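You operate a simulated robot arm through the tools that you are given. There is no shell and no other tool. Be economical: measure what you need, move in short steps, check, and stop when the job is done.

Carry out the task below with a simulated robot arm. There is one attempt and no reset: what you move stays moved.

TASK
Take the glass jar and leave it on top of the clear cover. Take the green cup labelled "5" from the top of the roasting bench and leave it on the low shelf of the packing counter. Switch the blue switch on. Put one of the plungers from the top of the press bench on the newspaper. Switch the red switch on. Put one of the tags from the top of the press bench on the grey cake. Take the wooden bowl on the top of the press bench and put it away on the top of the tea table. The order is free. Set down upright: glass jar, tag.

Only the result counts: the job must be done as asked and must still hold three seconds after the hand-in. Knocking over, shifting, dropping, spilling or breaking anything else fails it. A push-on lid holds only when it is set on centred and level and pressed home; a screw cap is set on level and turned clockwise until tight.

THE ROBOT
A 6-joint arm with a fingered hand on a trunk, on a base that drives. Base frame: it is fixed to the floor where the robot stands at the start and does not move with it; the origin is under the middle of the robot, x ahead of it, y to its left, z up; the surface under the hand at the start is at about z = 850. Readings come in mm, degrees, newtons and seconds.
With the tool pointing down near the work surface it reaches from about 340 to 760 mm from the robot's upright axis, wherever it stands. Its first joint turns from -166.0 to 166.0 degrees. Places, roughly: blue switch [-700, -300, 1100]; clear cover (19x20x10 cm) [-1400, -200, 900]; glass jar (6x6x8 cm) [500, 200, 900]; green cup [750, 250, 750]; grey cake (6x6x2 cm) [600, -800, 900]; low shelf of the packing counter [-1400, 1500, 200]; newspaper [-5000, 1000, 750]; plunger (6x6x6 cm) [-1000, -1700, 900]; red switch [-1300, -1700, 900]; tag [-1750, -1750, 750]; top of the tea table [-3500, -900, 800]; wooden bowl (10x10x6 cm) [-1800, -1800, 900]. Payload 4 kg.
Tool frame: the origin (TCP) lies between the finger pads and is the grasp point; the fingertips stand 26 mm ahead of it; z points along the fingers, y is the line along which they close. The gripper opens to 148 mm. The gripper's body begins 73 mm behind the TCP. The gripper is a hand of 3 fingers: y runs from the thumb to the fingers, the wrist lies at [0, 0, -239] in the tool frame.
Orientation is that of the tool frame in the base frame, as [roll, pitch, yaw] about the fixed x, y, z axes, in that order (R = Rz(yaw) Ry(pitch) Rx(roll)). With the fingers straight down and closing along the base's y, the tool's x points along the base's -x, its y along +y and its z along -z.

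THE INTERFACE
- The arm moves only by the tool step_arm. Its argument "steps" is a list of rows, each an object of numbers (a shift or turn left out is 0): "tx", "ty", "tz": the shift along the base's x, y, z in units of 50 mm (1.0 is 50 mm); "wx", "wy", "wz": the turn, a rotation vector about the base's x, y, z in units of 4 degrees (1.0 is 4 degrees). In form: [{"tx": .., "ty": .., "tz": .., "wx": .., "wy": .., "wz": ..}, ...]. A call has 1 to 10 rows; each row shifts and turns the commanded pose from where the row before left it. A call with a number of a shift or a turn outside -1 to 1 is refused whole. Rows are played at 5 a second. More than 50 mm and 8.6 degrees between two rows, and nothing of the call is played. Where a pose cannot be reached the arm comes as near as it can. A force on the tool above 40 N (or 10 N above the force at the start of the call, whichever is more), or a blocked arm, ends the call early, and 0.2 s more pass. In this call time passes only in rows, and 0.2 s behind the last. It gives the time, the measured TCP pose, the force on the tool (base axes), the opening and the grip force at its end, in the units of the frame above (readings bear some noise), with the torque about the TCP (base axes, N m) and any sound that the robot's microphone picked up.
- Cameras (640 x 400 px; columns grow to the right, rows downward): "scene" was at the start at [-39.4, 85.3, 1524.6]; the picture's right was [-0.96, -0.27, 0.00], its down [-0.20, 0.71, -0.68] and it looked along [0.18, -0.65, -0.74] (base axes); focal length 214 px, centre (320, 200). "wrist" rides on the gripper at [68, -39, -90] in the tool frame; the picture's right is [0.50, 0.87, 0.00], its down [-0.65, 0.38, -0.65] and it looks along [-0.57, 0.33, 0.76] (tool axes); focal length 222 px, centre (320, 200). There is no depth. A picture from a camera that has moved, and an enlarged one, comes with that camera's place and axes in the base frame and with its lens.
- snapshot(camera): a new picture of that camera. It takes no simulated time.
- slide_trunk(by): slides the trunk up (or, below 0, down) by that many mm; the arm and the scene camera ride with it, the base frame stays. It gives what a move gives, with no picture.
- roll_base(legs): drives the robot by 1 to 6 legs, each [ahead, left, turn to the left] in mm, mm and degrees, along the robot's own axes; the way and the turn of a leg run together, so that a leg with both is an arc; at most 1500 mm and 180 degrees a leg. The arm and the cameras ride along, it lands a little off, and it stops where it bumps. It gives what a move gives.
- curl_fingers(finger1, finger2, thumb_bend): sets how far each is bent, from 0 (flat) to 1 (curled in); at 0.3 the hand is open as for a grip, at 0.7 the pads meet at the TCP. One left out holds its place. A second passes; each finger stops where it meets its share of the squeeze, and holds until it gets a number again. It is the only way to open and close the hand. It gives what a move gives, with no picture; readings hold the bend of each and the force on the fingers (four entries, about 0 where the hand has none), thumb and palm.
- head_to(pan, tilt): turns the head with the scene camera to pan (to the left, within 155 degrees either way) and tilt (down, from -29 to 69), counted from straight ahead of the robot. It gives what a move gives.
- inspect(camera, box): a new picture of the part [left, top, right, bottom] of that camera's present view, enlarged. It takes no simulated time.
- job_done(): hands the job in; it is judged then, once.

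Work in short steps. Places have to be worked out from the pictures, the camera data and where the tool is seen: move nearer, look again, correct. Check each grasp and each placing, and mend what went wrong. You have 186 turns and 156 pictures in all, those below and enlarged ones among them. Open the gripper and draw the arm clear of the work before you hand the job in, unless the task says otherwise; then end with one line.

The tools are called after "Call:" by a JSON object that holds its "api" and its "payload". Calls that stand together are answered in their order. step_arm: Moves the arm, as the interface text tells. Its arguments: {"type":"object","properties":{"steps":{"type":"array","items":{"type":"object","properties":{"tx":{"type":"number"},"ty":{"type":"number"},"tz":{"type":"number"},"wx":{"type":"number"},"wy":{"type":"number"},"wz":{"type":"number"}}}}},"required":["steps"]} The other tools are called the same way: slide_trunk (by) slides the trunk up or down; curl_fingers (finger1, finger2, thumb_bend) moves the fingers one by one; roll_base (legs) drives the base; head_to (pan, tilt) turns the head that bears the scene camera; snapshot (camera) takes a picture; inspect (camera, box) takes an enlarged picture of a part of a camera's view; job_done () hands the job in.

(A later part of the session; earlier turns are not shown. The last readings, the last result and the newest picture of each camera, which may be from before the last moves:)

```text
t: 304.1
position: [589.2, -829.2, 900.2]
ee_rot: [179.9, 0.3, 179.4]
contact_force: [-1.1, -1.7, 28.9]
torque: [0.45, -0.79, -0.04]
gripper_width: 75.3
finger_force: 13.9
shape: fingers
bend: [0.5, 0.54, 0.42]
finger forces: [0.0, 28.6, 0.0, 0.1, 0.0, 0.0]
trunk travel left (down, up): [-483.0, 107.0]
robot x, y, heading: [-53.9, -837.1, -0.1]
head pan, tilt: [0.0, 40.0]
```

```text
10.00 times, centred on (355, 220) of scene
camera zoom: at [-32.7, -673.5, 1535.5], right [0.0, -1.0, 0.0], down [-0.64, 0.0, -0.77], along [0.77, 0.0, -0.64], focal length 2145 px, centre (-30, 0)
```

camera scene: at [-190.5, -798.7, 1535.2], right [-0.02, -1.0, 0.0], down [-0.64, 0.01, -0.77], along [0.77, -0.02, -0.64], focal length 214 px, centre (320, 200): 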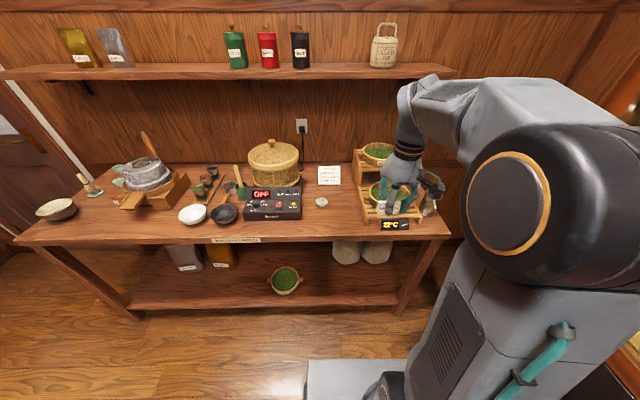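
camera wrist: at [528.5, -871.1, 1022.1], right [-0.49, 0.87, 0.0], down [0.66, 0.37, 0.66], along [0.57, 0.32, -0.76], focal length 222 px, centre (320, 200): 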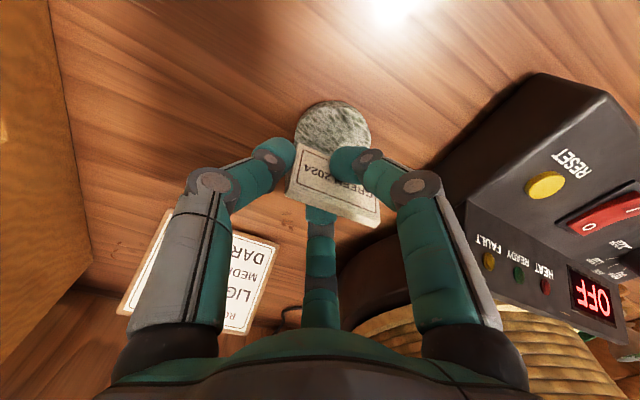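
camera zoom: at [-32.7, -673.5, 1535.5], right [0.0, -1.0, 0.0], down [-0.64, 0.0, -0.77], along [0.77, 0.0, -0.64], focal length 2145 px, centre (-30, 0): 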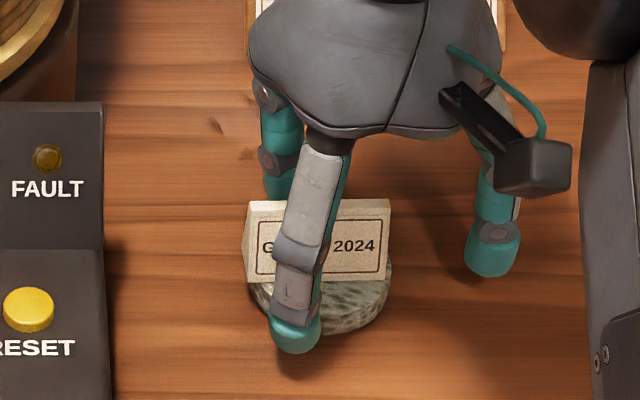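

A fingertip is pressing the cake edge; the tag stands free. Lift straight up.

Call:
{"api": "step_arm", "payload": {"steps": [{"tz": 0.15}, {"tz": 0.4}, {"tz": 1}, {"tz": 1}, {"tz": 1}]}}

Call:
{"api": "inspect", "payload": {"camera": "scene", "box": [330, 200, 380, 240]}}

Call:
{"api": "snapshot", "payload": {"camera": "wrist"}}

```text
t: 305.3
position: [593.3, -829.2, 1075.7]
ee_rot: [179.9, 0.0, 179.5]
contact_force: [0.6, -0.6, -0.1]
torque: [-0.01, -0.01, -0.02]
gripper_width: 75.1
finger_force: 0.1
shape: fingers
bend: [0.5, 0.5, 0.42]
finger forces: [0.0, 0.1, 0.0, 0.0, 0.0, 0.1]
trunk travel left (down, up): [-483.0, 107.0]
robot x, y, heading: [-53.0, -832.1, -0.0]
head pan, tilt: [0.0, 40.0]
```

```text
10.00 times, centred on (355, 220) of scene
camera zoom: at [-30.0, -673.3, 1535.2], right [0.0, -1.0, 0.0], down [-0.64, 0.0, -0.77], along [0.77, 0.0, -0.64], focal length 2145 px, centre (-30, 0)
```

zoom: 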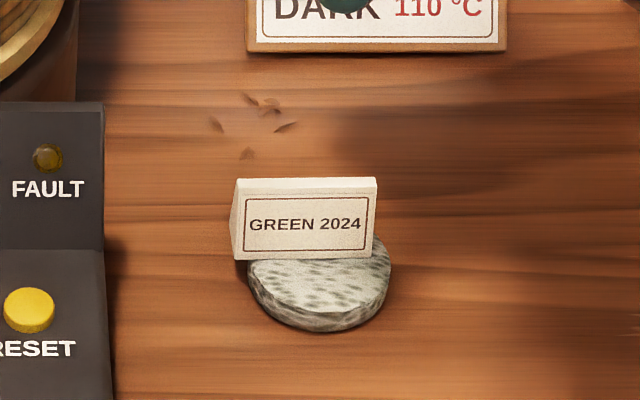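

```text
28 pictures are left
camera wrist: at [526.7, -868.2, 1166.2], right [-0.49, 0.87, 0.0], down [0.66, 0.37, 0.66], along [0.57, 0.32, -0.76], focal length 222 px, centre (320, 200)
```

wrist: 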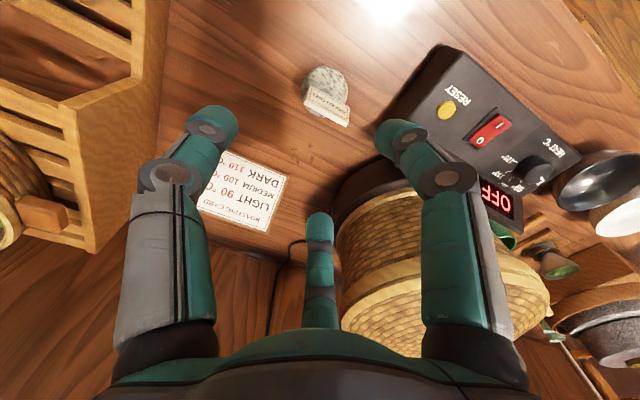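

The tag stands but shifted back a bit; one zoom to judge its support.

Call:
{"api": "inspect", "payload": {"camera": "wrist", "box": [285, 50, 365, 140]}}

```text
4.44 times, centred on (325, 95) of wrist
camera zoom: at [526.7, -868.2, 1166.2], right [-0.49, 0.87, 0.0], down [0.66, 0.37, 0.66], along [0.57, 0.32, -0.76], focal length 987 px, centre (298, 667)
```

zoom: 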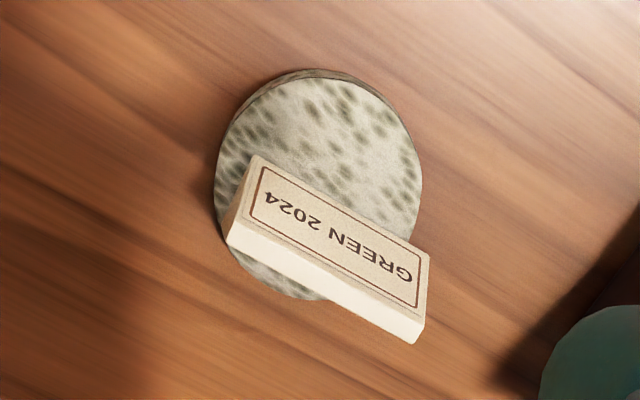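

Tag is well supported and upright. Now go for the green cup: retract, drive left to y≈240.

Call:
{"api": "step_arm", "payload": {"steps": [{"tx": -0.7, "tz": 0.7}, {"tx": -0.7, "tz": 0.7}, {"tx": -0.7, "tz": 0.7}, {"tx": -1, "tz": 0}, {"tx": -0.8}]}}

Call:
{"api": "roll_base", "payload": {"legs": [[0, 1075, 0]]}}

Call:
{"api": "head_to", "payload": {"pan": -5, "tilt": 35}}

Call:
{"api": "snapshot", "payload": {"camera": "scene"}}

```text
t: 306.5
position: [394.2, -829.3, 1176.6]
ee_rot: [179.8, 0.1, 179.4]
contact_force: [-0.1, 0.3, 0.2]
torque: [-0.03, -0.01, 0.03]
gripper_width: 75.0
finger_force: 0.0
shape: fingers
bend: [0.5, 0.5, 0.42]
finger forces: [0.0, 0.0, 0.1, 0.0, 0.1, 0.1]
trunk travel left (down, up): [-483.0, 107.0]
robot x, y, heading: [-55.0, -835.8, 0.1]
head pan, tilt: [0.0, 40.0]
```

```text
t: 312.0
position: [395.8, 247.2, 1177.0]
ee_rot: [179.9, 0.1, 179.3]
contact_force: [-0.1, -0.3, 0.2]
torque: [-0.01, -0.02, 0.0]
gripper_width: 75.4
finger_force: 0.1
shape: fingers
bend: [0.5, 0.5, 0.42]
finger forces: [0.0, 0.1, 0.0, 0.0, 0.1, 0.0]
trunk travel left (down, up): [-483.0, 107.0]
robot x, y, heading: [-52.4, 241.2, -0.0]
head pan, tilt: [0.0, 40.0]
```

```text
t: 312.7
position: [397.3, 245.0, 1176.3]
ee_rot: [179.9, 0.1, 179.3]
contact_force: [0.1, -0.2, 0.0]
torque: [0.01, -0.01, -0.03]
gripper_width: 75.4
finger_force: 0.0
shape: fingers
bend: [0.5, 0.5, 0.42]
finger forces: [0.0, 0.0, 0.1, 0.0, 0.1, 0.0]
trunk travel left (down, up): [-483.0, 107.0]
robot x, y, heading: [-55.6, 241.7, -0.2]
head pan, tilt: [-5.0, 35.0]
```

```text
26 pictures are left
camera scene: at [-25.2, 395.2, 1542.8], right [-0.09, -1.0, 0.0], down [-0.57, 0.05, -0.82], along [0.82, -0.07, -0.57], focal length 214 px, centre (320, 200)
```

scene: 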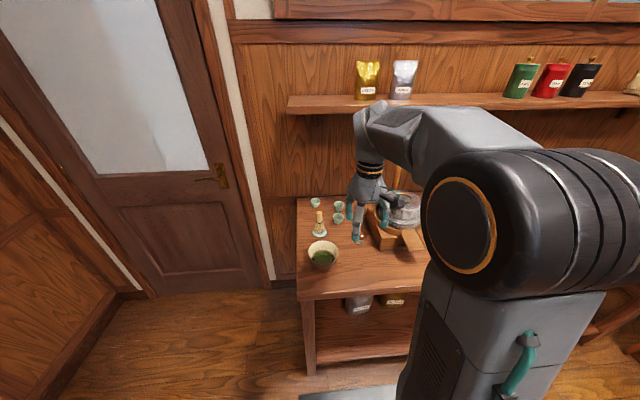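

Call:
{"api": "inspect", "payload": {"camera": "scene", "box": [305, 190, 355, 230]}}

```text
10.00 times, centred on (330, 210) of scene
camera zoom: at [-25.2, 395.2, 1542.8], right [-0.09, -1.0, 0.0], down [-0.57, 0.05, -0.82], along [0.82, -0.07, -0.57], focal length 2145 px, centre (220, 100)
```

zoom: 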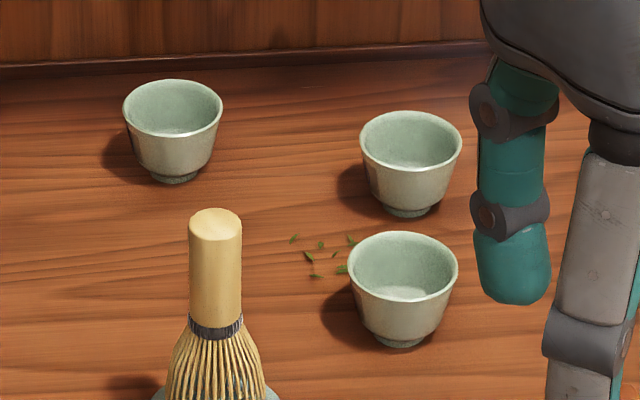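

No label visible on this side; candidates are the cups near (764,236) and (866,215). I drive 80 ahead and bring the wrist camera round to look from the −y/+x side.

Call:
{"api": "roll_base", "payload": {"legs": [[80, 0, 0]]}}

Call:
{"api": "step_arm", "payload": {"steps": [{"tz": -0.9, "wz": 1}, {"tz": -0.9, "wz": 1}, {"tz": -0.9, "wz": 1}, {"tx": 0.9, "ty": -0.4, "wz": 1}, {"tx": 0.9, "ty": -0.4, "wz": 1}, {"tx": 0.9, "ty": -0.4, "wz": 1}, {"tx": 0.9, "ty": -0.3, "wz": 1}, {"tx": 0.9, "wz": 1}, {"wz": 1}, {"wz": 1}]}}

Call:
{"api": "step_arm", "payload": {"steps": [{"wz": 1}, {"wz": 1}, {"wz": 1}, {"wz": 1}, {"wz": 1}, {"wz": 1}, {"wz": 1}, {"wz": 1}, {"wz": 1}, {"wz": 1}]}}

Call:
{"api": "snapshot", "payload": {"camera": "wrist"}}

```text
t: 313.7
position: [478.9, 245.9, 1175.8]
ee_rot: [179.9, 0.0, 179.2]
contact_force: [0.2, -0.2, 0.0]
torque: [0.02, 0.04, 0.02]
gripper_width: 75.3
finger_force: 0.0
shape: fingers
bend: [0.5, 0.5, 0.42]
finger forces: [0.0, 0.1, 0.0, 0.0, 0.0, 0.0]
trunk travel left (down, up): [-483.0, 107.0]
robot x, y, heading: [29.2, 237.5, -0.2]
head pan, tilt: [-5.0, 35.0]
```

```text
t: 315.9
position: [703.7, 170.9, 1041.4]
ee_rot: [179.9, 0.1, -140.6]
contact_force: [-0.5, -0.7, 0.3]
torque: [0.02, -0.04, 0.0]
gripper_width: 75.2
finger_force: 0.0
shape: fingers
bend: [0.5, 0.5, 0.42]
finger forces: [0.0, 0.0, 0.1, 0.1, 0.0, 0.1]
trunk travel left (down, up): [-483.0, 107.0]
robot x, y, heading: [28.9, 239.2, -0.2]
head pan, tilt: [-5.0, 35.0]
```

```text
t: 318.1
position: [603.7, 323.4, 940.6]
ee_rot: [-178.9, -1.1, -101.8]
contact_force: [0.1, 0.0, 0.4]
torque: [0.0, 0.0, -0.01]
gripper_width: 75.4
finger_force: 0.3
shape: fingers
bend: [0.5, 0.5, 0.42]
finger forces: [0.3, 0.0, 0.0, 0.0, 0.0, 0.0]
out of reach, approached as far as the arm can: row 3, 4, 5, 6, 7, 8, 9, 10
trunk travel left (down, up): [-483.0, 107.0]
robot x, y, heading: [29.7, 240.1, 0.0]
head pan, tilt: [-5.0, 35.0]
```

```text
24 pictures are left
camera wrist: at [626.9, 251.5, 1033.2], right [-0.95, -0.31, -0.01], down [-0.25, 0.73, 0.63], along [-0.19, 0.6, -0.77], focal length 222 px, centre (320, 200)
```

wrist: 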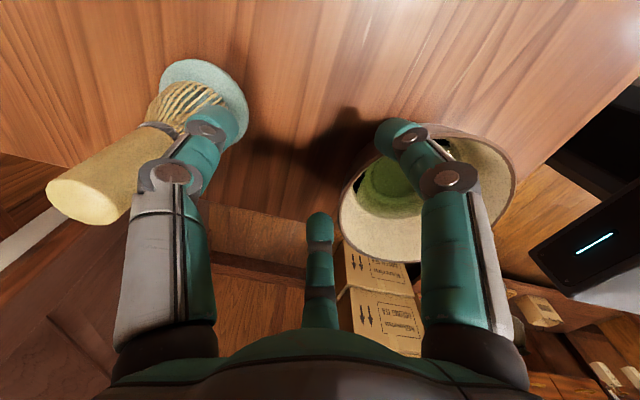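

The wrist hit its limit and the arm drifted low between whisk and bowl. Lift straight up carefully.

Call:
{"api": "step_arm", "payload": {"steps": [{"tz": 0.3}, {"tz": 0.6}, {"tz": 1}, {"tz": 1}, {"tz": 1}]}}

Call:
{"api": "snapshot", "payload": {"camera": "wrist"}}

```text
t: 319.3
position: [553.2, 396.1, 1086.1]
ee_rot: [-179.5, -0.3, -101.5]
contact_force: [-0.3, 0.5, -0.2]
torque: [0.0, -0.04, -0.01]
gripper_width: 75.7
finger_force: 0.0
shape: fingers
bend: [0.5, 0.5, 0.42]
finger forces: [0.0, 0.1, 0.0, 0.1, 0.1, 0.0]
out of reach, approached as far as the arm can: row 1, 2, 3, 4, 5
trunk travel left (down, up): [-483.0, 107.0]
robot x, y, heading: [28.5, 237.8, -0.1]
head pan, tilt: [-5.0, 35.0]
```

```text
23 pictures are left
camera wrist: at [577.6, 323.9, 1176.5], right [-0.95, -0.32, -0.01], down [-0.25, 0.72, 0.65], along [-0.2, 0.61, -0.76], focal length 222 px, centre (320, 200)
```

wrist: 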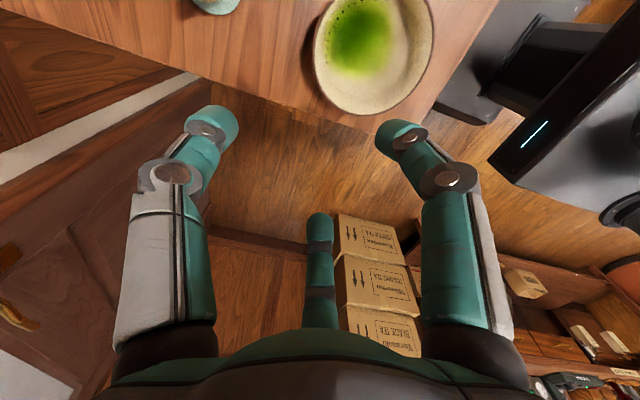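

Bowl unmoved. Rotate back 40° and check the bench with the scene camera.

Call:
{"api": "step_arm", "payload": {"steps": [{"wz": -1, "tz": 0.5}, {"wz": -1, "tz": 0.5}, {"wz": -1}, {"wz": -1}, {"wz": -1}, {"wz": -1}, {"wz": -1}, {"wz": -1}, {"wz": -1}, {"wz": -1}]}}

Call:
{"api": "inspect", "payload": {"camera": "scene", "box": [280, 170, 380, 250]}}

```text
t: 321.5
position: [550.9, 397.5, 1137.1]
ee_rot: [179.9, 0.0, -140.7]
contact_force: [0.0, 0.1, 0.3]
torque: [-0.01, -0.01, 0.0]
gripper_width: 75.4
finger_force: 0.0
shape: fingers
bend: [0.5, 0.5, 0.42]
finger forces: [0.1, 0.1, 0.0, 0.0, 0.0, 0.0]
trunk travel left (down, up): [-483.0, 107.0]
robot x, y, heading: [28.8, 243.1, -0.2]
head pan, tilt: [-5.0, 35.0]
```

```text
5.00 times, centred on (330, 210) of scene
camera zoom: at [57.2, 394.9, 1542.8], right [-0.09, -1.0, 0.0], down [-0.57, 0.05, -0.82], along [0.82, -0.07, -0.57], focal length 1072 px, centre (270, 150)
```

zoom: 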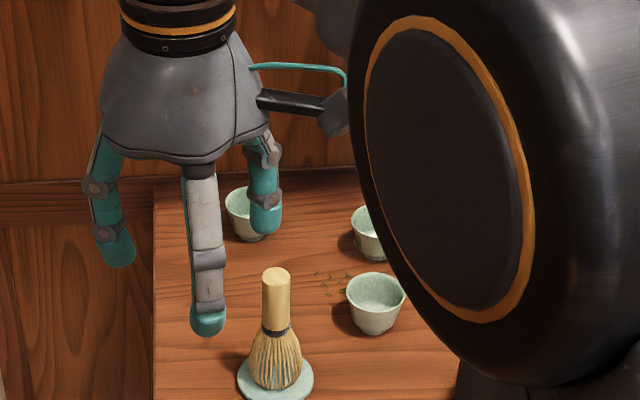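

Nothing was disturbed. The label must face the wall side; I'll view the cups from the bench's +y end. Retract the arm, restore yaw, then drive round.

Call:
{"api": "step_arm", "payload": {"steps": [{"wz": -1, "ty": -0.9}, {"wz": -1, "ty": -0.9}, {"wz": -1, "ty": -0.9}, {"wz": -1, "tx": -0.6}, {"wz": -1, "tx": -0.8}, {"wz": -1, "tx": -0.8}, {"wz": -1, "tz": 0.5}, {"wz": -1}, {"wz": -1}, {"wz": -0.9}]}}

Call:
{"api": "roll_base", "payload": {"legs": [[-100, 710, 0], [270, 0, 0], [0, 0, -90], [0, 440, 0]]}}

Call:
{"api": "head_to", "payload": {"pan": 5, "tilt": 45}}

Call:
{"api": "snapshot", "payload": {"camera": "scene"}}

```text
t: 323.7
position: [441.7, 262.0, 1160.8]
ee_rot: [180.0, 0.0, 179.6]
contact_force: [0.5, -0.2, -0.8]
torque: [0.0, -0.01, 0.01]
gripper_width: 75.8
finger_force: 0.1
shape: fingers
bend: [0.5, 0.5, 0.42]
finger forces: [0.0, 0.0, 0.0, 0.1, 0.0, 0.0]
trunk travel left (down, up): [-483.0, 107.0]
robot x, y, heading: [30.8, 238.6, -0.0]
head pan, tilt: [-5.0, 35.0]
```

```text
t: 335.4
position: [637.5, 504.5, 1160.6]
ee_rot: [179.9, 0.1, 86.2]
contact_force: [0.0, 0.2, 0.3]
torque: [-0.03, -0.01, -0.02]
gripper_width: 75.4
finger_force: 0.1
shape: fingers
bend: [0.5, 0.5, 0.42]
finger forces: [0.0, 0.0, 0.0, 0.0, 0.0, 0.1]
trunk travel left (down, up): [-483.0, 107.0]
robot x, y, heading: [646.3, 918.2, -93.8]
head pan, tilt: [-5.0, 35.0]
```

```text
t: 336.1
position: [637.0, 505.2, 1160.8]
ee_rot: [179.8, 0.1, 86.1]
contact_force: [-0.3, -0.8, 0.5]
torque: [0.01, 0.05, -0.03]
gripper_width: 75.5
finger_force: 0.0
shape: fingers
bend: [0.5, 0.5, 0.42]
finger forces: [0.0, 0.0, 0.0, 0.1, 0.1, 0.1]
trunk travel left (down, up): [-483.0, 107.0]
robot x, y, heading: [642.0, 918.2, -93.6]
head pan, tilt: [5.0, 45.0]
```

```text
21 pictures are left
camera scene: at [808.6, 886.1, 1528.1], right [-1.0, -0.02, 0.0], down [-0.02, 0.71, -0.71], along [0.02, -0.71, -0.71], focal length 214 px, centre (320, 200)
```

scene: 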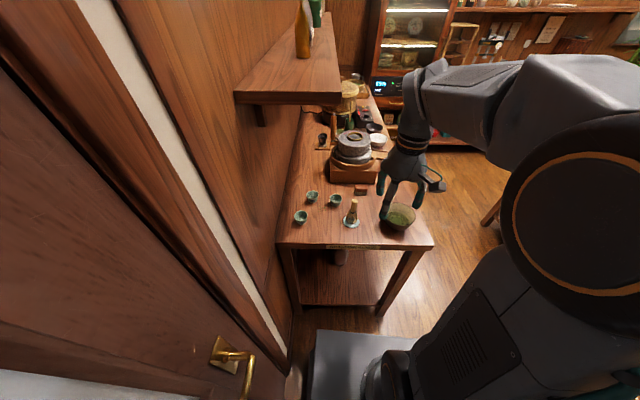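

Call:
{"api": "inspect", "payload": {"camera": "scene", "box": [285, 185, 345, 230]}}

```text
8.89 times, centred on (315, 208) of scene
camera zoom: at [808.6, 886.1, 1528.1], right [-1.0, -0.02, 0.0], down [-0.02, 0.71, -0.71], along [0.02, -0.71, -0.71], focal length 1906 px, centre (364, 133)
```

zoom: 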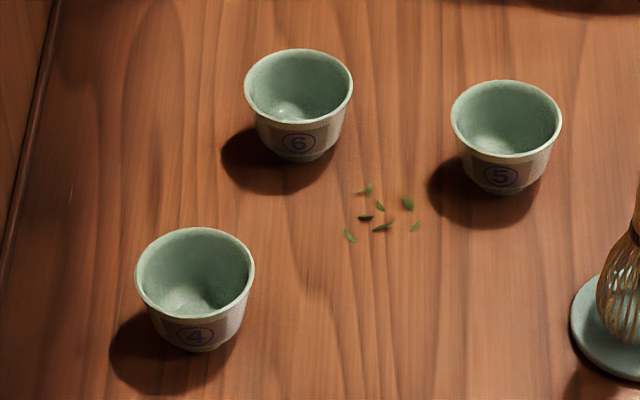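

Cup "5" is the one at (760,237). Move above it with a pre-closed hand.

Call:
{"api": "curl_fingers", "payload": {"finger1": 0.44, "finger2": 0.44, "thumb_bend": 0.44}}

Call:
{"api": "step_arm", "payload": {"steps": [{"tz": -1}, {"tz": -1}, {"tx": 0.8, "ty": -0.5}, {"tx": 0.8, "ty": -0.5}, {"tx": 0.86, "ty": -0.5}, {"ty": -1}, {"ty": -1}, {"ty": -1}, {"ty": -0.86}]}}

Call:
{"api": "snapshot", "payload": {"camera": "wrist"}}

```text
t: 337.1
position: [636.7, 504.7, 1161.0]
ee_rot: [179.9, 0.1, 86.1]
contact_force: [0.0, 0.4, 0.5]
torque: [-0.01, 0.06, -0.01]
gripper_width: 81.7
finger_force: 0.1
shape: fingers
bend: [0.44, 0.44, 0.44]
finger forces: [0.0, 0.1, 0.1, 0.0, 0.1, 0.0]
trunk travel left (down, up): [-483.0, 107.0]
robot x, y, heading: [640.5, 917.3, -93.6]
head pan, tilt: [5.0, 45.0]
```

```text
t: 339.1
position: [762.0, 234.5, 1061.5]
ee_rot: [179.9, -0.1, 86.1]
contact_force: [0.2, 0.0, 0.1]
torque: [0.0, 0.0, -0.02]
gripper_width: 81.9
finger_force: 0.1
shape: fingers
bend: [0.44, 0.44, 0.44]
finger forces: [0.0, 0.0, 0.0, 0.1, 0.0, 0.0]
trunk travel left (down, up): [-483.0, 107.0]
robot x, y, heading: [642.4, 917.6, -93.4]
head pan, tilt: [5.0, 45.0]
```

```text
19 pictures are left
camera wrist: at [727.2, 304.7, 1151.9], right [0.9, 0.44, 0.0], down [0.33, -0.68, 0.65], along [0.29, -0.59, -0.76], focal length 222 px, centre (320, 200)
```

wrist: 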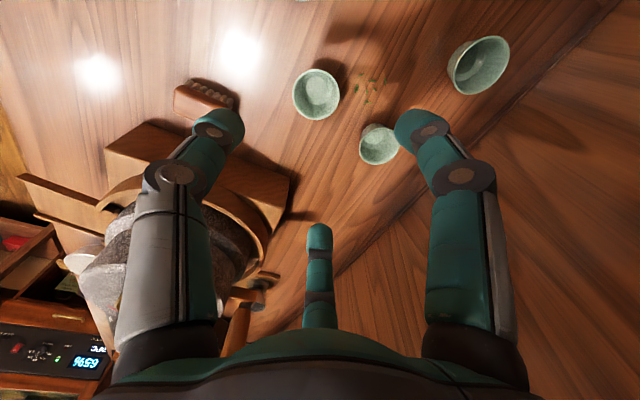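

Adjust and descend to z≈889 in two stages.

Call:
{"api": "step_arm", "payload": {"steps": [{"tx": -0.1, "ty": 0.05, "tz": -0.9}, {"tz": -0.9}, {"tz": -0.6}]}}

Call:
{"api": "snapshot", "payload": {"camera": "wrist"}}

```text
t: 339.9
position: [757.7, 238.9, 941.4]
ee_rot: [179.9, 0.0, 86.0]
contact_force: [-0.8, -0.4, 0.4]
torque: [-0.01, 0.0, -0.02]
gripper_width: 81.6
finger_force: 0.1
shape: fingers
bend: [0.44, 0.44, 0.44]
finger forces: [0.1, 0.1, 0.0, 0.0, 0.0, 0.0]
trunk travel left (down, up): [-483.0, 107.0]
robot x, y, heading: [642.7, 918.2, -93.8]
head pan, tilt: [5.0, 45.0]
```

```text
18 pictures are left
camera wrist: at [723.6, 308.1, 1031.6], right [0.9, 0.44, 0.0], down [0.33, -0.68, 0.66], along [0.29, -0.59, -0.75], focal length 222 px, centre (320, 200)
```

wrist: 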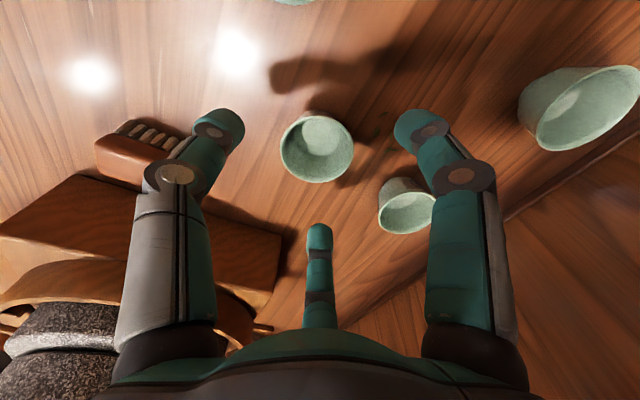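

Call:
{"api": "step_arm", "payload": {"steps": [{"tx": -0.06, "ty": 0.03, "tz": -0.5}, {"tz": -0.5}]}}

Call:
{"api": "curl_fingers", "payload": {"finger1": 0.68, "finger2": 0.68, "thumb_bend": 0.68}}

Call:
{"api": "step_arm", "payload": {"steps": [{"tz": 0.3}, {"tz": 0.8}, {"tz": 1}]}}

Call:
{"api": "snapshot", "payload": {"camera": "wrist"}}

```text
t: 340.5
position: [753.8, 240.1, 892.7]
ee_rot: [179.9, -0.1, 86.1]
contact_force: [-0.2, 0.2, -0.8]
torque: [0.01, 0.0, -0.01]
gripper_width: 81.8
finger_force: 0.0
shape: fingers
bend: [0.44, 0.44, 0.44]
finger forces: [0.1, 0.1, 0.1, 0.0, 0.1, 0.0]
trunk travel left (down, up): [-483.0, 107.0]
robot x, y, heading: [641.9, 912.5, -93.6]
head pan, tilt: [5.0, 45.0]
```

```text
t: 341.5
position: [754.4, 240.9, 892.9]
ee_rot: [179.8, 0.1, 86.1]
contact_force: [0.2, 0.3, -0.2]
torque: [0.02, 0.01, 0.0]
gripper_width: 30.4
finger_force: 12.7
shape: fingers
bend: [0.59, 0.59, 0.62]
finger forces: [7.3, 8.1, 0.1, 0.1, 9.3, 0.0]
trunk travel left (down, up): [-483.0, 107.0]
robot x, y, heading: [643.3, 918.7, -93.7]
head pan, tilt: [5.0, 45.0]
```

```text
t: 342.3
position: [752.7, 242.7, 995.6]
ee_rot: [179.9, 0.1, 86.1]
contact_force: [0.1, -0.1, -0.2]
torque: [0.02, -0.03, 0.01]
gripper_width: 30.0
finger_force: 12.3
shape: fingers
bend: [0.59, 0.59, 0.62]
finger forces: [7.3, 8.1, 0.0, 0.1, 9.1, 0.1]
trunk travel left (down, up): [-483.0, 107.0]
robot x, y, heading: [643.9, 921.5, -93.9]
head pan, tilt: [5.0, 45.0]
```

```text
17 pictures are left
camera wrist: at [718.4, 311.3, 1086.7], right [0.9, 0.44, 0.0], down [0.33, -0.68, 0.66], along [0.29, -0.59, -0.76], focal length 222 px, centre (320, 200)
```

wrist: 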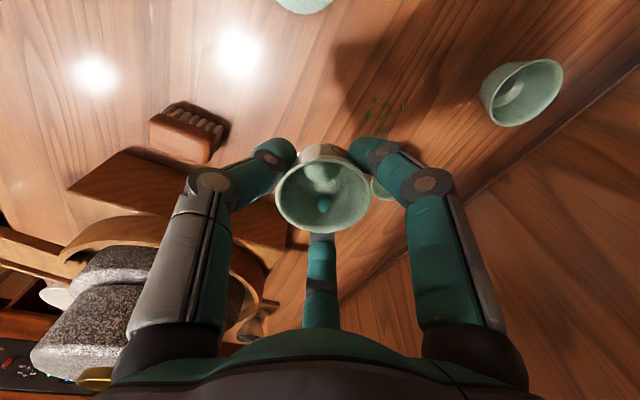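

Cup 5 held. Raise, retract and drive to the packing counter.

Call:
{"api": "step_arm", "payload": {"steps": [{"tz": 1}, {"tz": 1}, {"tz": 0.9}, {"ty": 1}, {"ty": 1}, {"ty": 1}, {"ty": 1}, {"ty": 1}, {"tx": -0.9}, {"tx": -0.9}]}}

Call:
{"api": "roll_base", "payload": {"legs": [[0, -480, 0], [250, 0, 0], [0, -330, 0], [0, 0, -176], [0, 500, 0]]}}

Call:
{"api": "head_to", "payload": {"pan": 15, "tilt": 45}}

Call:
{"api": "snapshot", "payload": {"camera": "scene"}}

```text
t: 344.5
position: [660.5, 490.8, 1142.9]
ee_rot: [179.8, 0.0, 86.3]
contact_force: [-0.1, 0.3, -0.6]
torque: [-0.02, -0.01, 0.0]
gripper_width: 28.2
finger_force: 11.9
shape: fingers
bend: [0.6, 0.59, 0.62]
finger forces: [6.5, 8.5, 0.1, 0.0, 8.3, 0.0]
trunk travel left (down, up): [-483.0, 107.0]
robot x, y, heading: [643.1, 918.8, -93.9]
head pan, tilt: [5.0, 45.0]
```

```text
t: 360.3
position: [-719.8, 1128.6, 1141.9]
ee_rot: [179.9, 0.1, -89.9]
contact_force: [-0.8, 0.0, -0.8]
torque: [0.0, -0.01, -0.03]
gripper_width: 26.9
finger_force: 10.9
shape: fingers
bend: [0.61, 0.59, 0.63]
finger forces: [6.1, 8.3, 0.1, 0.0, 8.1, 0.0]
trunk travel left (down, up): [-483.0, 107.0]
robot x, y, heading: [-672.1, 701.6, 90.1]
head pan, tilt: [5.0, 45.0]
```

```text
t: 361.0
position: [-719.3, 1127.5, 1140.6]
ee_rot: [179.9, 0.0, -89.9]
contact_force: [0.4, 1.5, 0.1]
torque: [0.02, 0.0, 0.01]
gripper_width: 27.1
finger_force: 11.2
shape: fingers
bend: [0.61, 0.59, 0.63]
finger forces: [6.1, 8.3, 0.0, 0.0, 8.1, 0.1]
trunk travel left (down, up): [-483.0, 107.0]
robot x, y, heading: [-669.9, 702.9, 90.2]
head pan, tilt: [15.0, 45.0]
```

```text
16 pictures are left
camera scene: at [-855.8, 722.2, 1528.0], right [0.96, 0.26, 0.0], down [0.19, -0.68, -0.71], along [-0.19, 0.68, -0.71], focal length 214 px, centre (320, 200)
```

scene: 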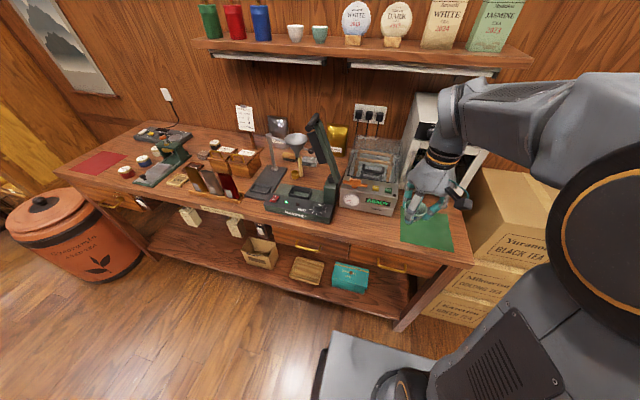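

I zoom on the right end of the low shelf to check the free spot near (-610,1260).

Call:
{"api": "inspect", "payload": {"camera": "scene", "box": [320, 240, 440, 340]}}

```text
4.00 times, centred on (380, 290) of scene
camera zoom: at [-855.8, 722.2, 1528.0], right [0.96, 0.26, 0.0], down [0.19, -0.68, -0.71], along [-0.19, 0.68, -0.71], focal length 858 px, centre (80, -160)
```

zoom: 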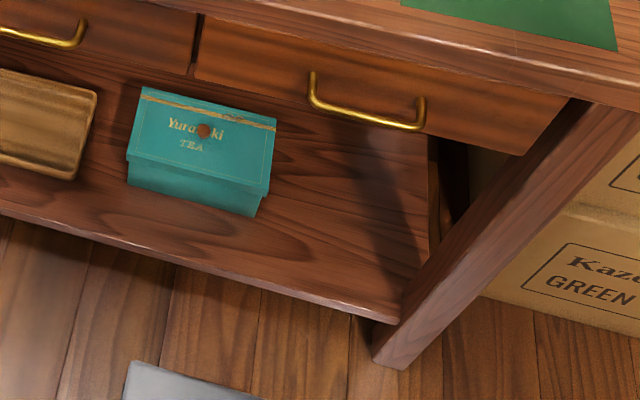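

Free spot at ≈(-635,1265), shelf z≈200, front edge y≈1208. Back off 85, align x, lower the trunk fully.

Call:
{"api": "roll_base", "payload": {"legs": [[-85, 0, 0]]}}

Call:
{"api": "step_arm", "payload": {"steps": [{"tx": 0.85}, {"tx": 0.85}]}}

Call:
{"api": "slide_trunk", "payload": {"by": -480}}

Call:
{"api": "step_arm", "payload": {"steps": [{"tz": -1}, {"tz": -1}, {"tz": -1}, {"tz": -1}, {"tz": -1}]}}

```text
t: 362.1
position: [-718.7, 1046.4, 1142.7]
ee_rot: [179.9, 0.2, -90.0]
contact_force: [0.3, 0.4, -0.7]
torque: [0.0, 0.01, 0.05]
gripper_width: 27.0
finger_force: 11.1
shape: fingers
bend: [0.61, 0.59, 0.63]
finger forces: [6.1, 8.3, 0.0, 0.0, 8.1, 0.1]
trunk travel left (down, up): [-483.0, 107.0]
robot x, y, heading: [-672.7, 620.2, 90.3]
head pan, tilt: [15.0, 45.0]
```

```text
t: 362.7
position: [-634.2, 1048.0, 1139.5]
ee_rot: [179.9, 0.1, -89.8]
contact_force: [0.4, -1.3, -1.3]
torque: [0.0, -0.06, 0.01]
gripper_width: 26.8
finger_force: 11.3
shape: fingers
bend: [0.61, 0.59, 0.63]
finger forces: [6.2, 8.3, 0.0, 0.0, 8.1, 0.0]
trunk travel left (down, up): [-483.0, 107.0]
robot x, y, heading: [-672.1, 622.5, 90.2]
head pan, tilt: [15.0, 45.0]
```

```text
refused: -480 is not a number from -400 to 400
```

```text
t: 363.9
position: [-637.2, 1044.9, 893.7]
ee_rot: [179.9, 0.1, -89.9]
contact_force: [-0.3, 0.9, -0.5]
torque: [0.01, -0.01, 0.02]
gripper_width: 26.7
finger_force: 10.7
shape: fingers
bend: [0.61, 0.59, 0.63]
finger forces: [5.8, 8.2, 0.1, 0.0, 8.1, 0.0]
trunk travel left (down, up): [-483.0, 107.0]
robot x, y, heading: [-673.5, 620.2, 90.4]
head pan, tilt: [15.0, 45.0]
```

Call:
{"api": "slide_trunk", "payload": {"by": -400}}

Call:
{"api": "slide_trunk", "payload": {"by": -75}}

Call:
{"api": "snapshot", "payload": {"camera": "wrist"}}

Call:
{"api": "snapshot", "payload": {"camera": "scene"}}

```text
t: 367.7
position: [-636.1, 1044.1, 493.1]
ee_rot: [179.9, 0.0, -90.0]
contact_force: [-0.5, 0.2, -0.5]
torque: [0.0, -0.01, 0.04]
gripper_width: 26.5
finger_force: 11.1
shape: fingers
bend: [0.61, 0.59, 0.63]
finger forces: [5.9, 8.4, 0.0, 0.1, 8.1, 0.0]
trunk travel left (down, up): [-83.0, 507.0]
robot x, y, heading: [-674.7, 621.9, 90.4]
head pan, tilt: [15.0, 45.0]
```

```text
t: 368.8
position: [-636.4, 1043.7, 418.9]
ee_rot: [179.9, 0.1, -89.9]
contact_force: [0.1, 0.1, 0.1]
torque: [-0.03, 0.01, -0.01]
gripper_width: 26.5
finger_force: 10.8
shape: fingers
bend: [0.61, 0.59, 0.63]
finger forces: [5.9, 8.2, 0.1, 0.1, 8.1, 0.0]
trunk travel left (down, up): [-8.0, 582.0]
robot x, y, heading: [-671.4, 620.5, 90.3]
head pan, tilt: [15.0, 45.0]
```

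```text
14 pictures are left
camera wrist: at [-596.6, 976.2, 508.4], right [-0.86, -0.5, 0.0], down [-0.38, 0.65, 0.66], along [-0.33, 0.57, -0.76], focal length 222 px, centre (320, 200)
```

wrist: 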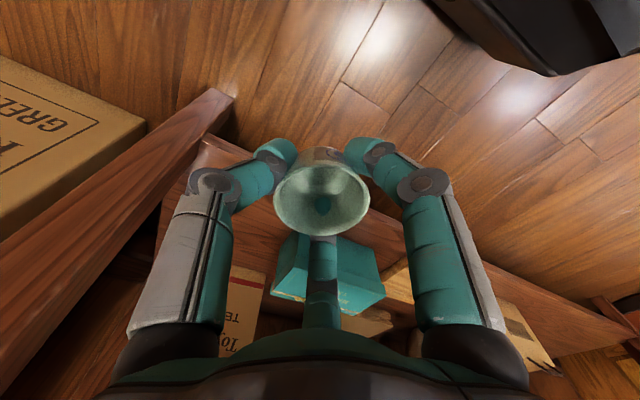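

```text
13 pictures are left
camera scene: at [-855.5, 640.5, 1053.0], right [0.96, 0.26, 0.0], down [0.19, -0.68, -0.71], along [-0.19, 0.68, -0.71], focal length 214 px, centre (320, 200)
```

scene: 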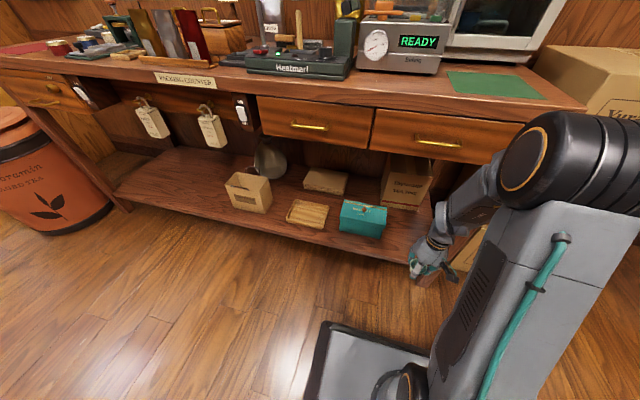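

Geometry is consistent (shelf edge y≈1200). Descend to z≈290 in front, then move in under the counter.

Call:
{"api": "step_arm", "payload": {"steps": [{"tz": -0.9}, {"tz": -0.9}, {"tz": -0.75}]}}

Call:
{"api": "step_arm", "payload": {"steps": [{"ty": 0.8}, {"ty": 0.8}, {"ty": 0.8}]}}

Call:
{"api": "snapshot", "payload": {"camera": "scene"}}

```text
t: 369.6
position: [-636.7, 1044.9, 291.6]
ee_rot: [180.0, 0.1, -90.0]
contact_force: [-0.4, 0.4, -1.0]
torque: [-0.01, 0.0, 0.0]
gripper_width: 26.3
finger_force: 10.8
shape: fingers
bend: [0.61, 0.59, 0.63]
finger forces: [5.8, 8.3, 0.0, 0.0, 8.1, 0.1]
trunk travel left (down, up): [-8.0, 582.0]
robot x, y, heading: [-672.3, 621.9, 90.5]
head pan, tilt: [15.0, 45.0]
```

```text
t: 370.4
position: [-634.9, 1164.7, 292.4]
ee_rot: [179.9, 0.1, -89.9]
contact_force: [0.5, -0.8, -0.3]
torque: [-0.01, -0.02, 0.0]
gripper_width: 26.5
finger_force: 11.1
shape: fingers
bend: [0.61, 0.59, 0.63]
finger forces: [6.0, 8.2, 0.0, 0.1, 8.1, 0.0]
trunk travel left (down, up): [-8.0, 582.0]
robot x, y, heading: [-671.6, 624.6, 90.3]
head pan, tilt: [15.0, 45.0]
```

```text
12 pictures are left
camera scene: at [-855.5, 640.4, 1053.0], right [0.96, 0.26, 0.0], down [0.19, -0.68, -0.71], along [-0.19, 0.68, -0.71], focal length 214 px, centre (320, 200)
```

scene: 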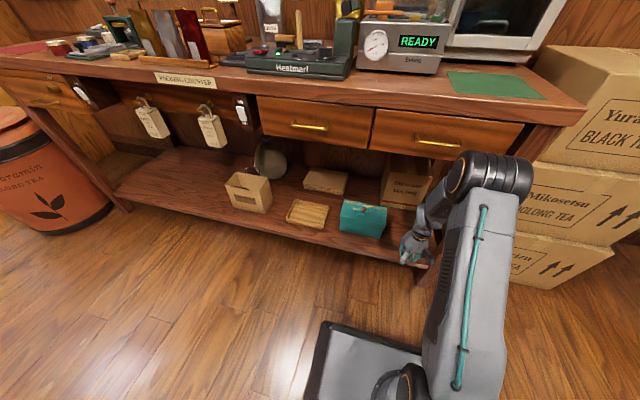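

The elbow is close to the counter edge; backing the base 80 mm gives a flatter forearm. Then extend in.

Call:
{"api": "roll_base", "payload": {"legs": [[-80, 0, 0]]}}

Call:
{"api": "step_arm", "payload": {"steps": [{"ty": 0.8}, {"ty": 0.8}, {"ty": 0.8}, {"ty": 0.8}]}}

Call:
{"api": "snapshot", "payload": {"camera": "wrist"}}

```text
t: 371.5
position: [-635.3, 1084.6, 292.3]
ee_rot: [179.8, 0.2, -89.9]
contact_force: [0.4, 0.5, -0.5]
torque: [0.03, -0.01, -0.03]
gripper_width: 26.5
finger_force: 11.7
shape: fingers
bend: [0.61, 0.59, 0.63]
finger forces: [5.9, 8.2, 0.0, 0.0, 8.1, 0.0]
trunk travel left (down, up): [-8.0, 582.0]
robot x, y, heading: [-670.9, 539.5, 90.3]
head pan, tilt: [15.0, 45.0]
```

```text
t: 372.5
position: [-634.9, 1245.0, 295.3]
ee_rot: [179.9, 0.1, -89.7]
contact_force: [1.0, -0.1, -0.9]
torque: [-0.01, 0.0, -0.03]
gripper_width: 26.3
finger_force: 11.0
shape: fingers
bend: [0.61, 0.59, 0.63]
finger forces: [5.8, 8.2, 0.1, 0.0, 8.0, 0.0]
trunk travel left (down, up): [-8.0, 582.0]
robot x, y, heading: [-672.9, 544.5, 90.3]
head pan, tilt: [15.0, 45.0]
```

```text
11 pictures are left
camera wrist: at [-593.8, 1177.7, 384.7], right [-0.86, -0.5, 0.0], down [-0.38, 0.65, 0.66], along [-0.33, 0.57, -0.76], focal length 222 px, centre (320, 200)
```

wrist: 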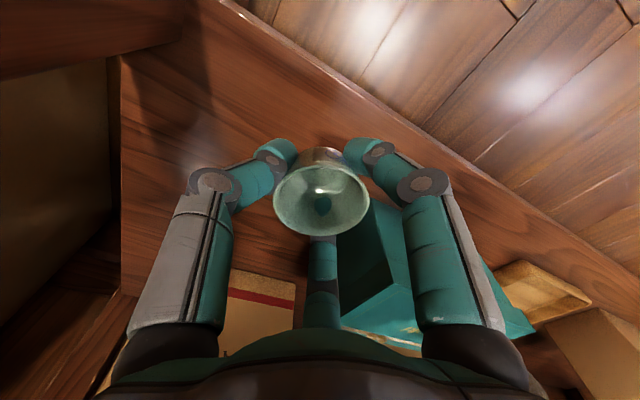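

Clear of the teal box. Move 15 mm further in, 10 mm right, and descend.

Call:
{"api": "step_arm", "payload": {"steps": [{"tx": 0.2, "ty": 0.3}, {"tz": -0.4}, {"tz": -0.3}, {"tz": -0.1}]}}

Call:
{"api": "snapshot", "payload": {"camera": "wrist"}}

```text
t: 373.5
position: [-624.3, 1259.8, 253.1]
ee_rot: [179.9, 0.0, -89.8]
contact_force: [0.5, -0.2, 0.6]
torque: [-0.02, 0.02, -0.05]
gripper_width: 26.2
finger_force: 10.8
shape: fingers
bend: [0.61, 0.59, 0.63]
finger forces: [5.7, 8.2, 0.0, 0.0, 8.1, 0.0]
trunk travel left (down, up): [-8.0, 582.0]
robot x, y, heading: [-671.8, 539.3, 90.4]
head pan, tilt: [15.0, 45.0]
```

```text
10 pictures are left
camera wrist: at [-584.7, 1191.5, 342.3], right [-0.86, -0.5, 0.0], down [-0.38, 0.65, 0.66], along [-0.33, 0.57, -0.76], focal length 222 px, centre (320, 200)
```

wrist: 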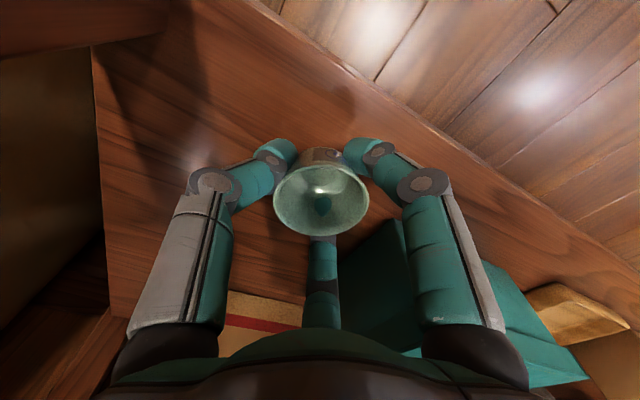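

Still above the shelf. Fine descent to contact.

Call:
{"api": "step_arm", "payload": {"steps": [{"tz": -0.07}, {"tz": -0.06}, {"tz": -0.05}]}}

Call:
{"api": "step_arm", "payload": {"steps": [{"tz": -0.06}, {"tz": -0.05}]}}

Call:
{"api": "step_arm", "payload": {"steps": [{"tz": -0.05}, {"tz": -0.05}]}}

```text
t: 374.3
position: [-625.5, 1259.6, 243.4]
ee_rot: [179.9, 0.1, -89.8]
contact_force: [-0.1, 0.7, -0.1]
torque: [-0.01, -0.01, -0.02]
gripper_width: 26.4
finger_force: 11.7
shape: fingers
bend: [0.61, 0.59, 0.63]
finger forces: [5.8, 8.2, 0.0, 0.0, 8.2, 0.0]
trunk travel left (down, up): [-8.0, 582.0]
robot x, y, heading: [-671.2, 545.2, 90.2]
head pan, tilt: [15.0, 45.0]
```

```text
t: 374.9
position: [-626.1, 1257.9, 237.0]
ee_rot: [180.0, 0.1, -89.8]
contact_force: [-0.6, -0.2, -0.1]
torque: [-0.01, -0.01, -0.02]
gripper_width: 26.4
finger_force: 10.9
shape: fingers
bend: [0.61, 0.59, 0.63]
finger forces: [5.7, 8.2, 0.0, 0.0, 8.1, 0.0]
trunk travel left (down, up): [-8.0, 582.0]
robot x, y, heading: [-668.5, 540.7, 90.5]
head pan, tilt: [15.0, 45.0]
```

```text
t: 375.5
position: [-624.8, 1259.1, 232.9]
ee_rot: [179.9, 0.1, -89.8]
contact_force: [0.2, 0.2, -0.1]
torque: [0.01, 0.0, -0.01]
gripper_width: 26.1
finger_force: 10.9
shape: fingers
bend: [0.61, 0.59, 0.63]
finger forces: [5.8, 8.3, 0.0, 0.1, 8.2, 0.0]
trunk travel left (down, up): [-8.0, 582.0]
robot x, y, heading: [-671.5, 544.3, 90.4]
head pan, tilt: [15.0, 45.0]
```

Call:
{"api": "step_arm", "payload": {"steps": [{"tz": -0.05}, {"tz": -0.05}]}}

Call:
{"api": "step_arm", "payload": {"steps": [{"tz": -0.05}, {"tz": -0.05}]}}

Call:
{"api": "inspect", "payload": {"camera": "wrist", "box": [220, 80, 420, 240]}}

```text
t: 376.1
position: [-624.9, 1259.9, 227.7]
ee_rot: [179.9, 0.1, -89.9]
contact_force: [0.3, 0.1, -0.6]
torque: [-0.01, -0.01, 0.01]
gripper_width: 26.3
finger_force: 11.0
shape: fingers
bend: [0.61, 0.59, 0.63]
finger forces: [5.7, 8.0, 0.0, 0.0, 8.1, 0.0]
trunk travel left (down, up): [-8.0, 582.0]
robot x, y, heading: [-670.8, 544.1, 90.6]
head pan, tilt: [15.0, 45.0]
```

```text
t: 376.7
position: [-624.2, 1259.8, 223.5]
ee_rot: [179.9, 0.1, -89.8]
contact_force: [-0.6, -0.4, -0.1]
torque: [0.02, -0.01, 0.04]
gripper_width: 26.6
finger_force: 11.5
shape: fingers
bend: [0.61, 0.59, 0.63]
finger forces: [5.6, 8.2, 0.0, 0.1, 8.0, 0.1]
trunk travel left (down, up): [-8.0, 582.0]
robot x, y, heading: [-671.7, 542.9, 90.3]
head pan, tilt: [15.0, 45.0]
```

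```text
2.50 times, centred on (320, 160) of wrist
camera zoom: at [-584.9, 1192.4, 313.2], right [-0.86, -0.5, 0.0], down [-0.38, 0.65, 0.66], along [-0.33, 0.57, -0.76], focal length 555 px, centre (320, 300)
```

zoom: 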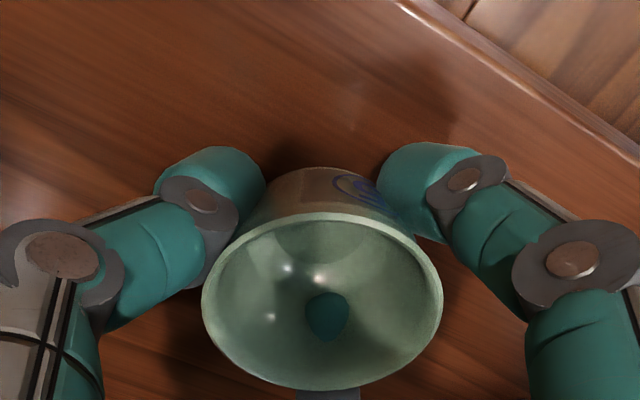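

Shadows are converging; continue.

Call:
{"api": "step_arm", "payload": {"steps": [{"tz": -0.07}, {"tz": -0.06}]}}

Call:
{"api": "step_arm", "payload": {"steps": [{"tz": -0.06}, {"tz": -0.05}]}}

Call:
{"api": "step_arm", "payload": {"steps": [{"tz": -0.05}, {"tz": -0.05}]}}

```text
t: 377.3
position: [-625.0, 1258.8, 217.7]
ee_rot: [180.0, 0.3, -89.8]
contact_force: [0.6, -0.7, 13.2]
torque: [0.01, 0.02, -0.04]
gripper_width: 25.6
finger_force: 11.5
shape: fingers
bend: [0.61, 0.59, 0.63]
finger forces: [6.7, 8.2, 0.1, 0.0, 9.5, 0.1]
trunk travel left (down, up): [-8.0, 582.0]
robot x, y, heading: [-671.6, 543.9, 90.5]
head pan, tilt: [15.0, 45.0]
```

```text
t: 377.9
position: [-626.1, 1259.6, 213.4]
ee_rot: [180.0, 0.1, -89.8]
contact_force: [-0.5, -1.4, 13.9]
torque: [0.09, 0.04, -0.02]
gripper_width: 22.3
finger_force: 12.7
shape: fingers
bend: [0.62, 0.59, 0.64]
finger forces: [6.0, 10.0, 0.0, 0.0, 8.4, 0.0]
trunk travel left (down, up): [-8.0, 582.0]
robot x, y, heading: [-671.8, 542.8, 90.6]
head pan, tilt: [15.0, 45.0]
```

```text
t: 378.5
position: [-625.1, 1263.3, 212.1]
ee_rot: [179.9, 0.6, -89.9]
contact_force: [-0.3, -5.3, 22.4]
torque: [-0.03, 0.04, -0.02]
gripper_width: 22.6
finger_force: 18.8
shape: fingers
bend: [0.62, 0.6, 0.64]
finger forces: [9.8, 16.2, 0.0, 0.0, 12.2, 0.0]
trunk travel left (down, up): [-8.0, 582.0]
robot x, y, heading: [-671.1, 544.2, 90.3]
head pan, tilt: [15.0, 45.0]
stopped in row 2: the force on the tool passed its limit at 43 N (the readings are from after the stop); the commanded pose is now the measured one
```

On the shelf. Relieve, open slightly, rise, then open fully.

Call:
{"api": "step_arm", "payload": {"steps": [{"tz": 0.06}]}}

Call:
{"api": "curl_fingers", "payload": {"finger1": 0.57, "finger2": 0.55, "thumb_bend": 0.59}}

Call:
{"api": "step_arm", "payload": {"steps": [{"tz": 0.2}]}}

Call:
{"api": "curl_fingers", "payload": {"finger1": 0.44, "finger2": 0.44, "thumb_bend": 0.44}}

Call:
{"api": "snapshot", "payload": {"camera": "wrist"}}

```text
t: 378.9
position: [-625.1, 1261.7, 212.4]
ee_rot: [179.9, 0.5, -89.8]
contact_force: [0.4, 1.6, 12.1]
torque: [0.15, 0.03, 0.04]
gripper_width: 22.2
finger_force: 14.8
shape: fingers
bend: [0.62, 0.6, 0.64]
finger forces: [6.0, 13.2, 0.0, 0.0, 10.2, 0.0]
trunk travel left (down, up): [-8.0, 582.0]
robot x, y, heading: [-673.8, 543.3, 90.6]
head pan, tilt: [15.0, 45.0]
```

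```text
t: 379.9
position: [-624.4, 1260.5, 212.5]
ee_rot: [180.0, 0.4, -89.8]
contact_force: [-0.9, -0.5, 14.6]
torque: [0.01, 0.11, 0.05]
gripper_width: 30.7
finger_force: 7.2
shape: fingers
bend: [0.59, 0.58, 0.6]
finger forces: [6.1, 6.0, 0.1, 0.0, 2.3, 0.0]
trunk travel left (down, up): [-8.0, 582.0]
robot x, y, heading: [-670.5, 541.8, 90.4]
head pan, tilt: [15.0, 45.0]
```

```text
t: 380.3
position: [-626.7, 1260.6, 219.5]
ee_rot: [179.8, 0.3, -89.8]
contact_force: [0.2, -1.0, 0.4]
torque: [-0.01, -0.02, -0.01]
gripper_width: 37.3
finger_force: 0.3
shape: fingers
bend: [0.56, 0.55, 0.59]
finger forces: [0.1, 0.0, 0.0, 0.0, 0.0, 0.1]
trunk travel left (down, up): [-8.0, 582.0]
robot x, y, heading: [-671.2, 545.2, 90.3]
head pan, tilt: [15.0, 45.0]
```

```text
t: 381.3
position: [-626.0, 1260.9, 221.8]
ee_rot: [180.0, 0.2, -89.7]
contact_force: [-0.3, 0.4, 0.5]
torque: [0.03, -0.03, 0.0]
gripper_width: 81.6
finger_force: 0.0
shape: fingers
bend: [0.44, 0.44, 0.44]
finger forces: [0.1, 0.0, 0.0, 0.1, 0.0, 0.0]
trunk travel left (down, up): [-8.0, 582.0]
robot x, y, heading: [-669.6, 541.0, 90.2]
head pan, tilt: [15.0, 45.0]
```

```text
8 pictures are left
camera wrist: at [-586.0, 1193.0, 311.0], right [-0.86, -0.5, 0.0], down [-0.38, 0.65, 0.66], along [-0.33, 0.57, -0.75], focal length 222 px, centre (320, 200)
```

wrist: 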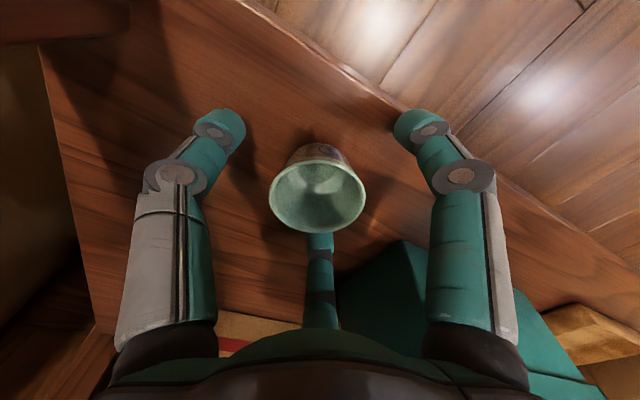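

Cup stands free. Raise to z≈295, then withdraw toward the robot.

Call:
{"api": "step_arm", "payload": {"steps": [{"tz": 0.5}, {"tz": 0.5}, {"tz": 0.5}, {"ty": -0.8}, {"ty": -0.8}, {"ty": -0.8}, {"ty": -0.8}, {"ty": -0.6}]}}

Call:
{"api": "snapshot", "payload": {"camera": "wrist"}}

Call:
{"api": "inspect", "payload": {"camera": "scene", "box": [330, 180, 450, 280]}}

```text
t: 383.1
position: [-625.4, 1070.8, 297.7]
ee_rot: [179.8, 0.4, -89.7]
contact_force: [1.1, -0.1, -0.2]
torque: [-0.02, -0.01, -0.04]
gripper_width: 81.4
finger_force: 0.0
shape: fingers
bend: [0.44, 0.44, 0.44]
finger forces: [0.0, 0.0, 0.1, 0.0, 0.0, 0.1]
trunk travel left (down, up): [-8.0, 582.0]
robot x, y, heading: [-671.3, 542.8, 90.4]
head pan, tilt: [15.0, 45.0]
```

```text
7 pictures are left
camera wrist: at [-585.4, 1001.6, 386.9], right [-0.86, -0.5, 0.0], down [-0.38, 0.65, 0.66], along [-0.33, 0.57, -0.75], focal length 222 px, centre (320, 200)
```

wrist: 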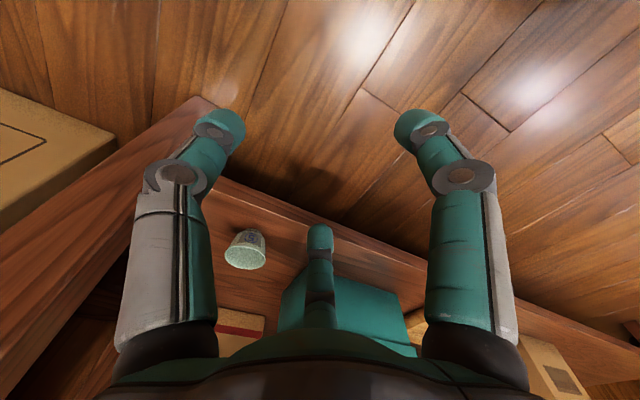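

```text
4.00 times, centred on (390, 230) of scene
camera zoom: at [-855.1, 560.8, 1053.0], right [0.96, 0.27, 0.0], down [0.19, -0.68, -0.71], along [-0.19, 0.68, -0.71], focal length 858 px, centre (40, 80)
```

zoom: 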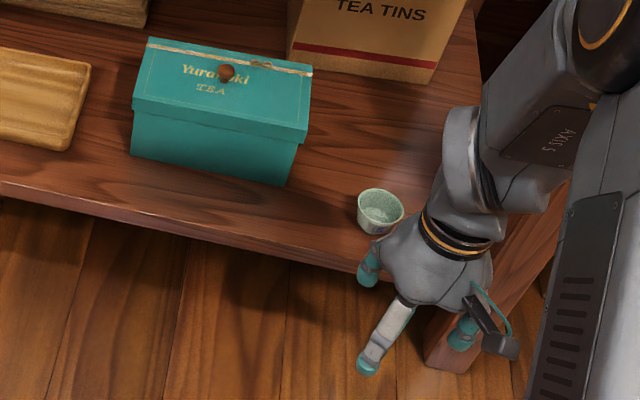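

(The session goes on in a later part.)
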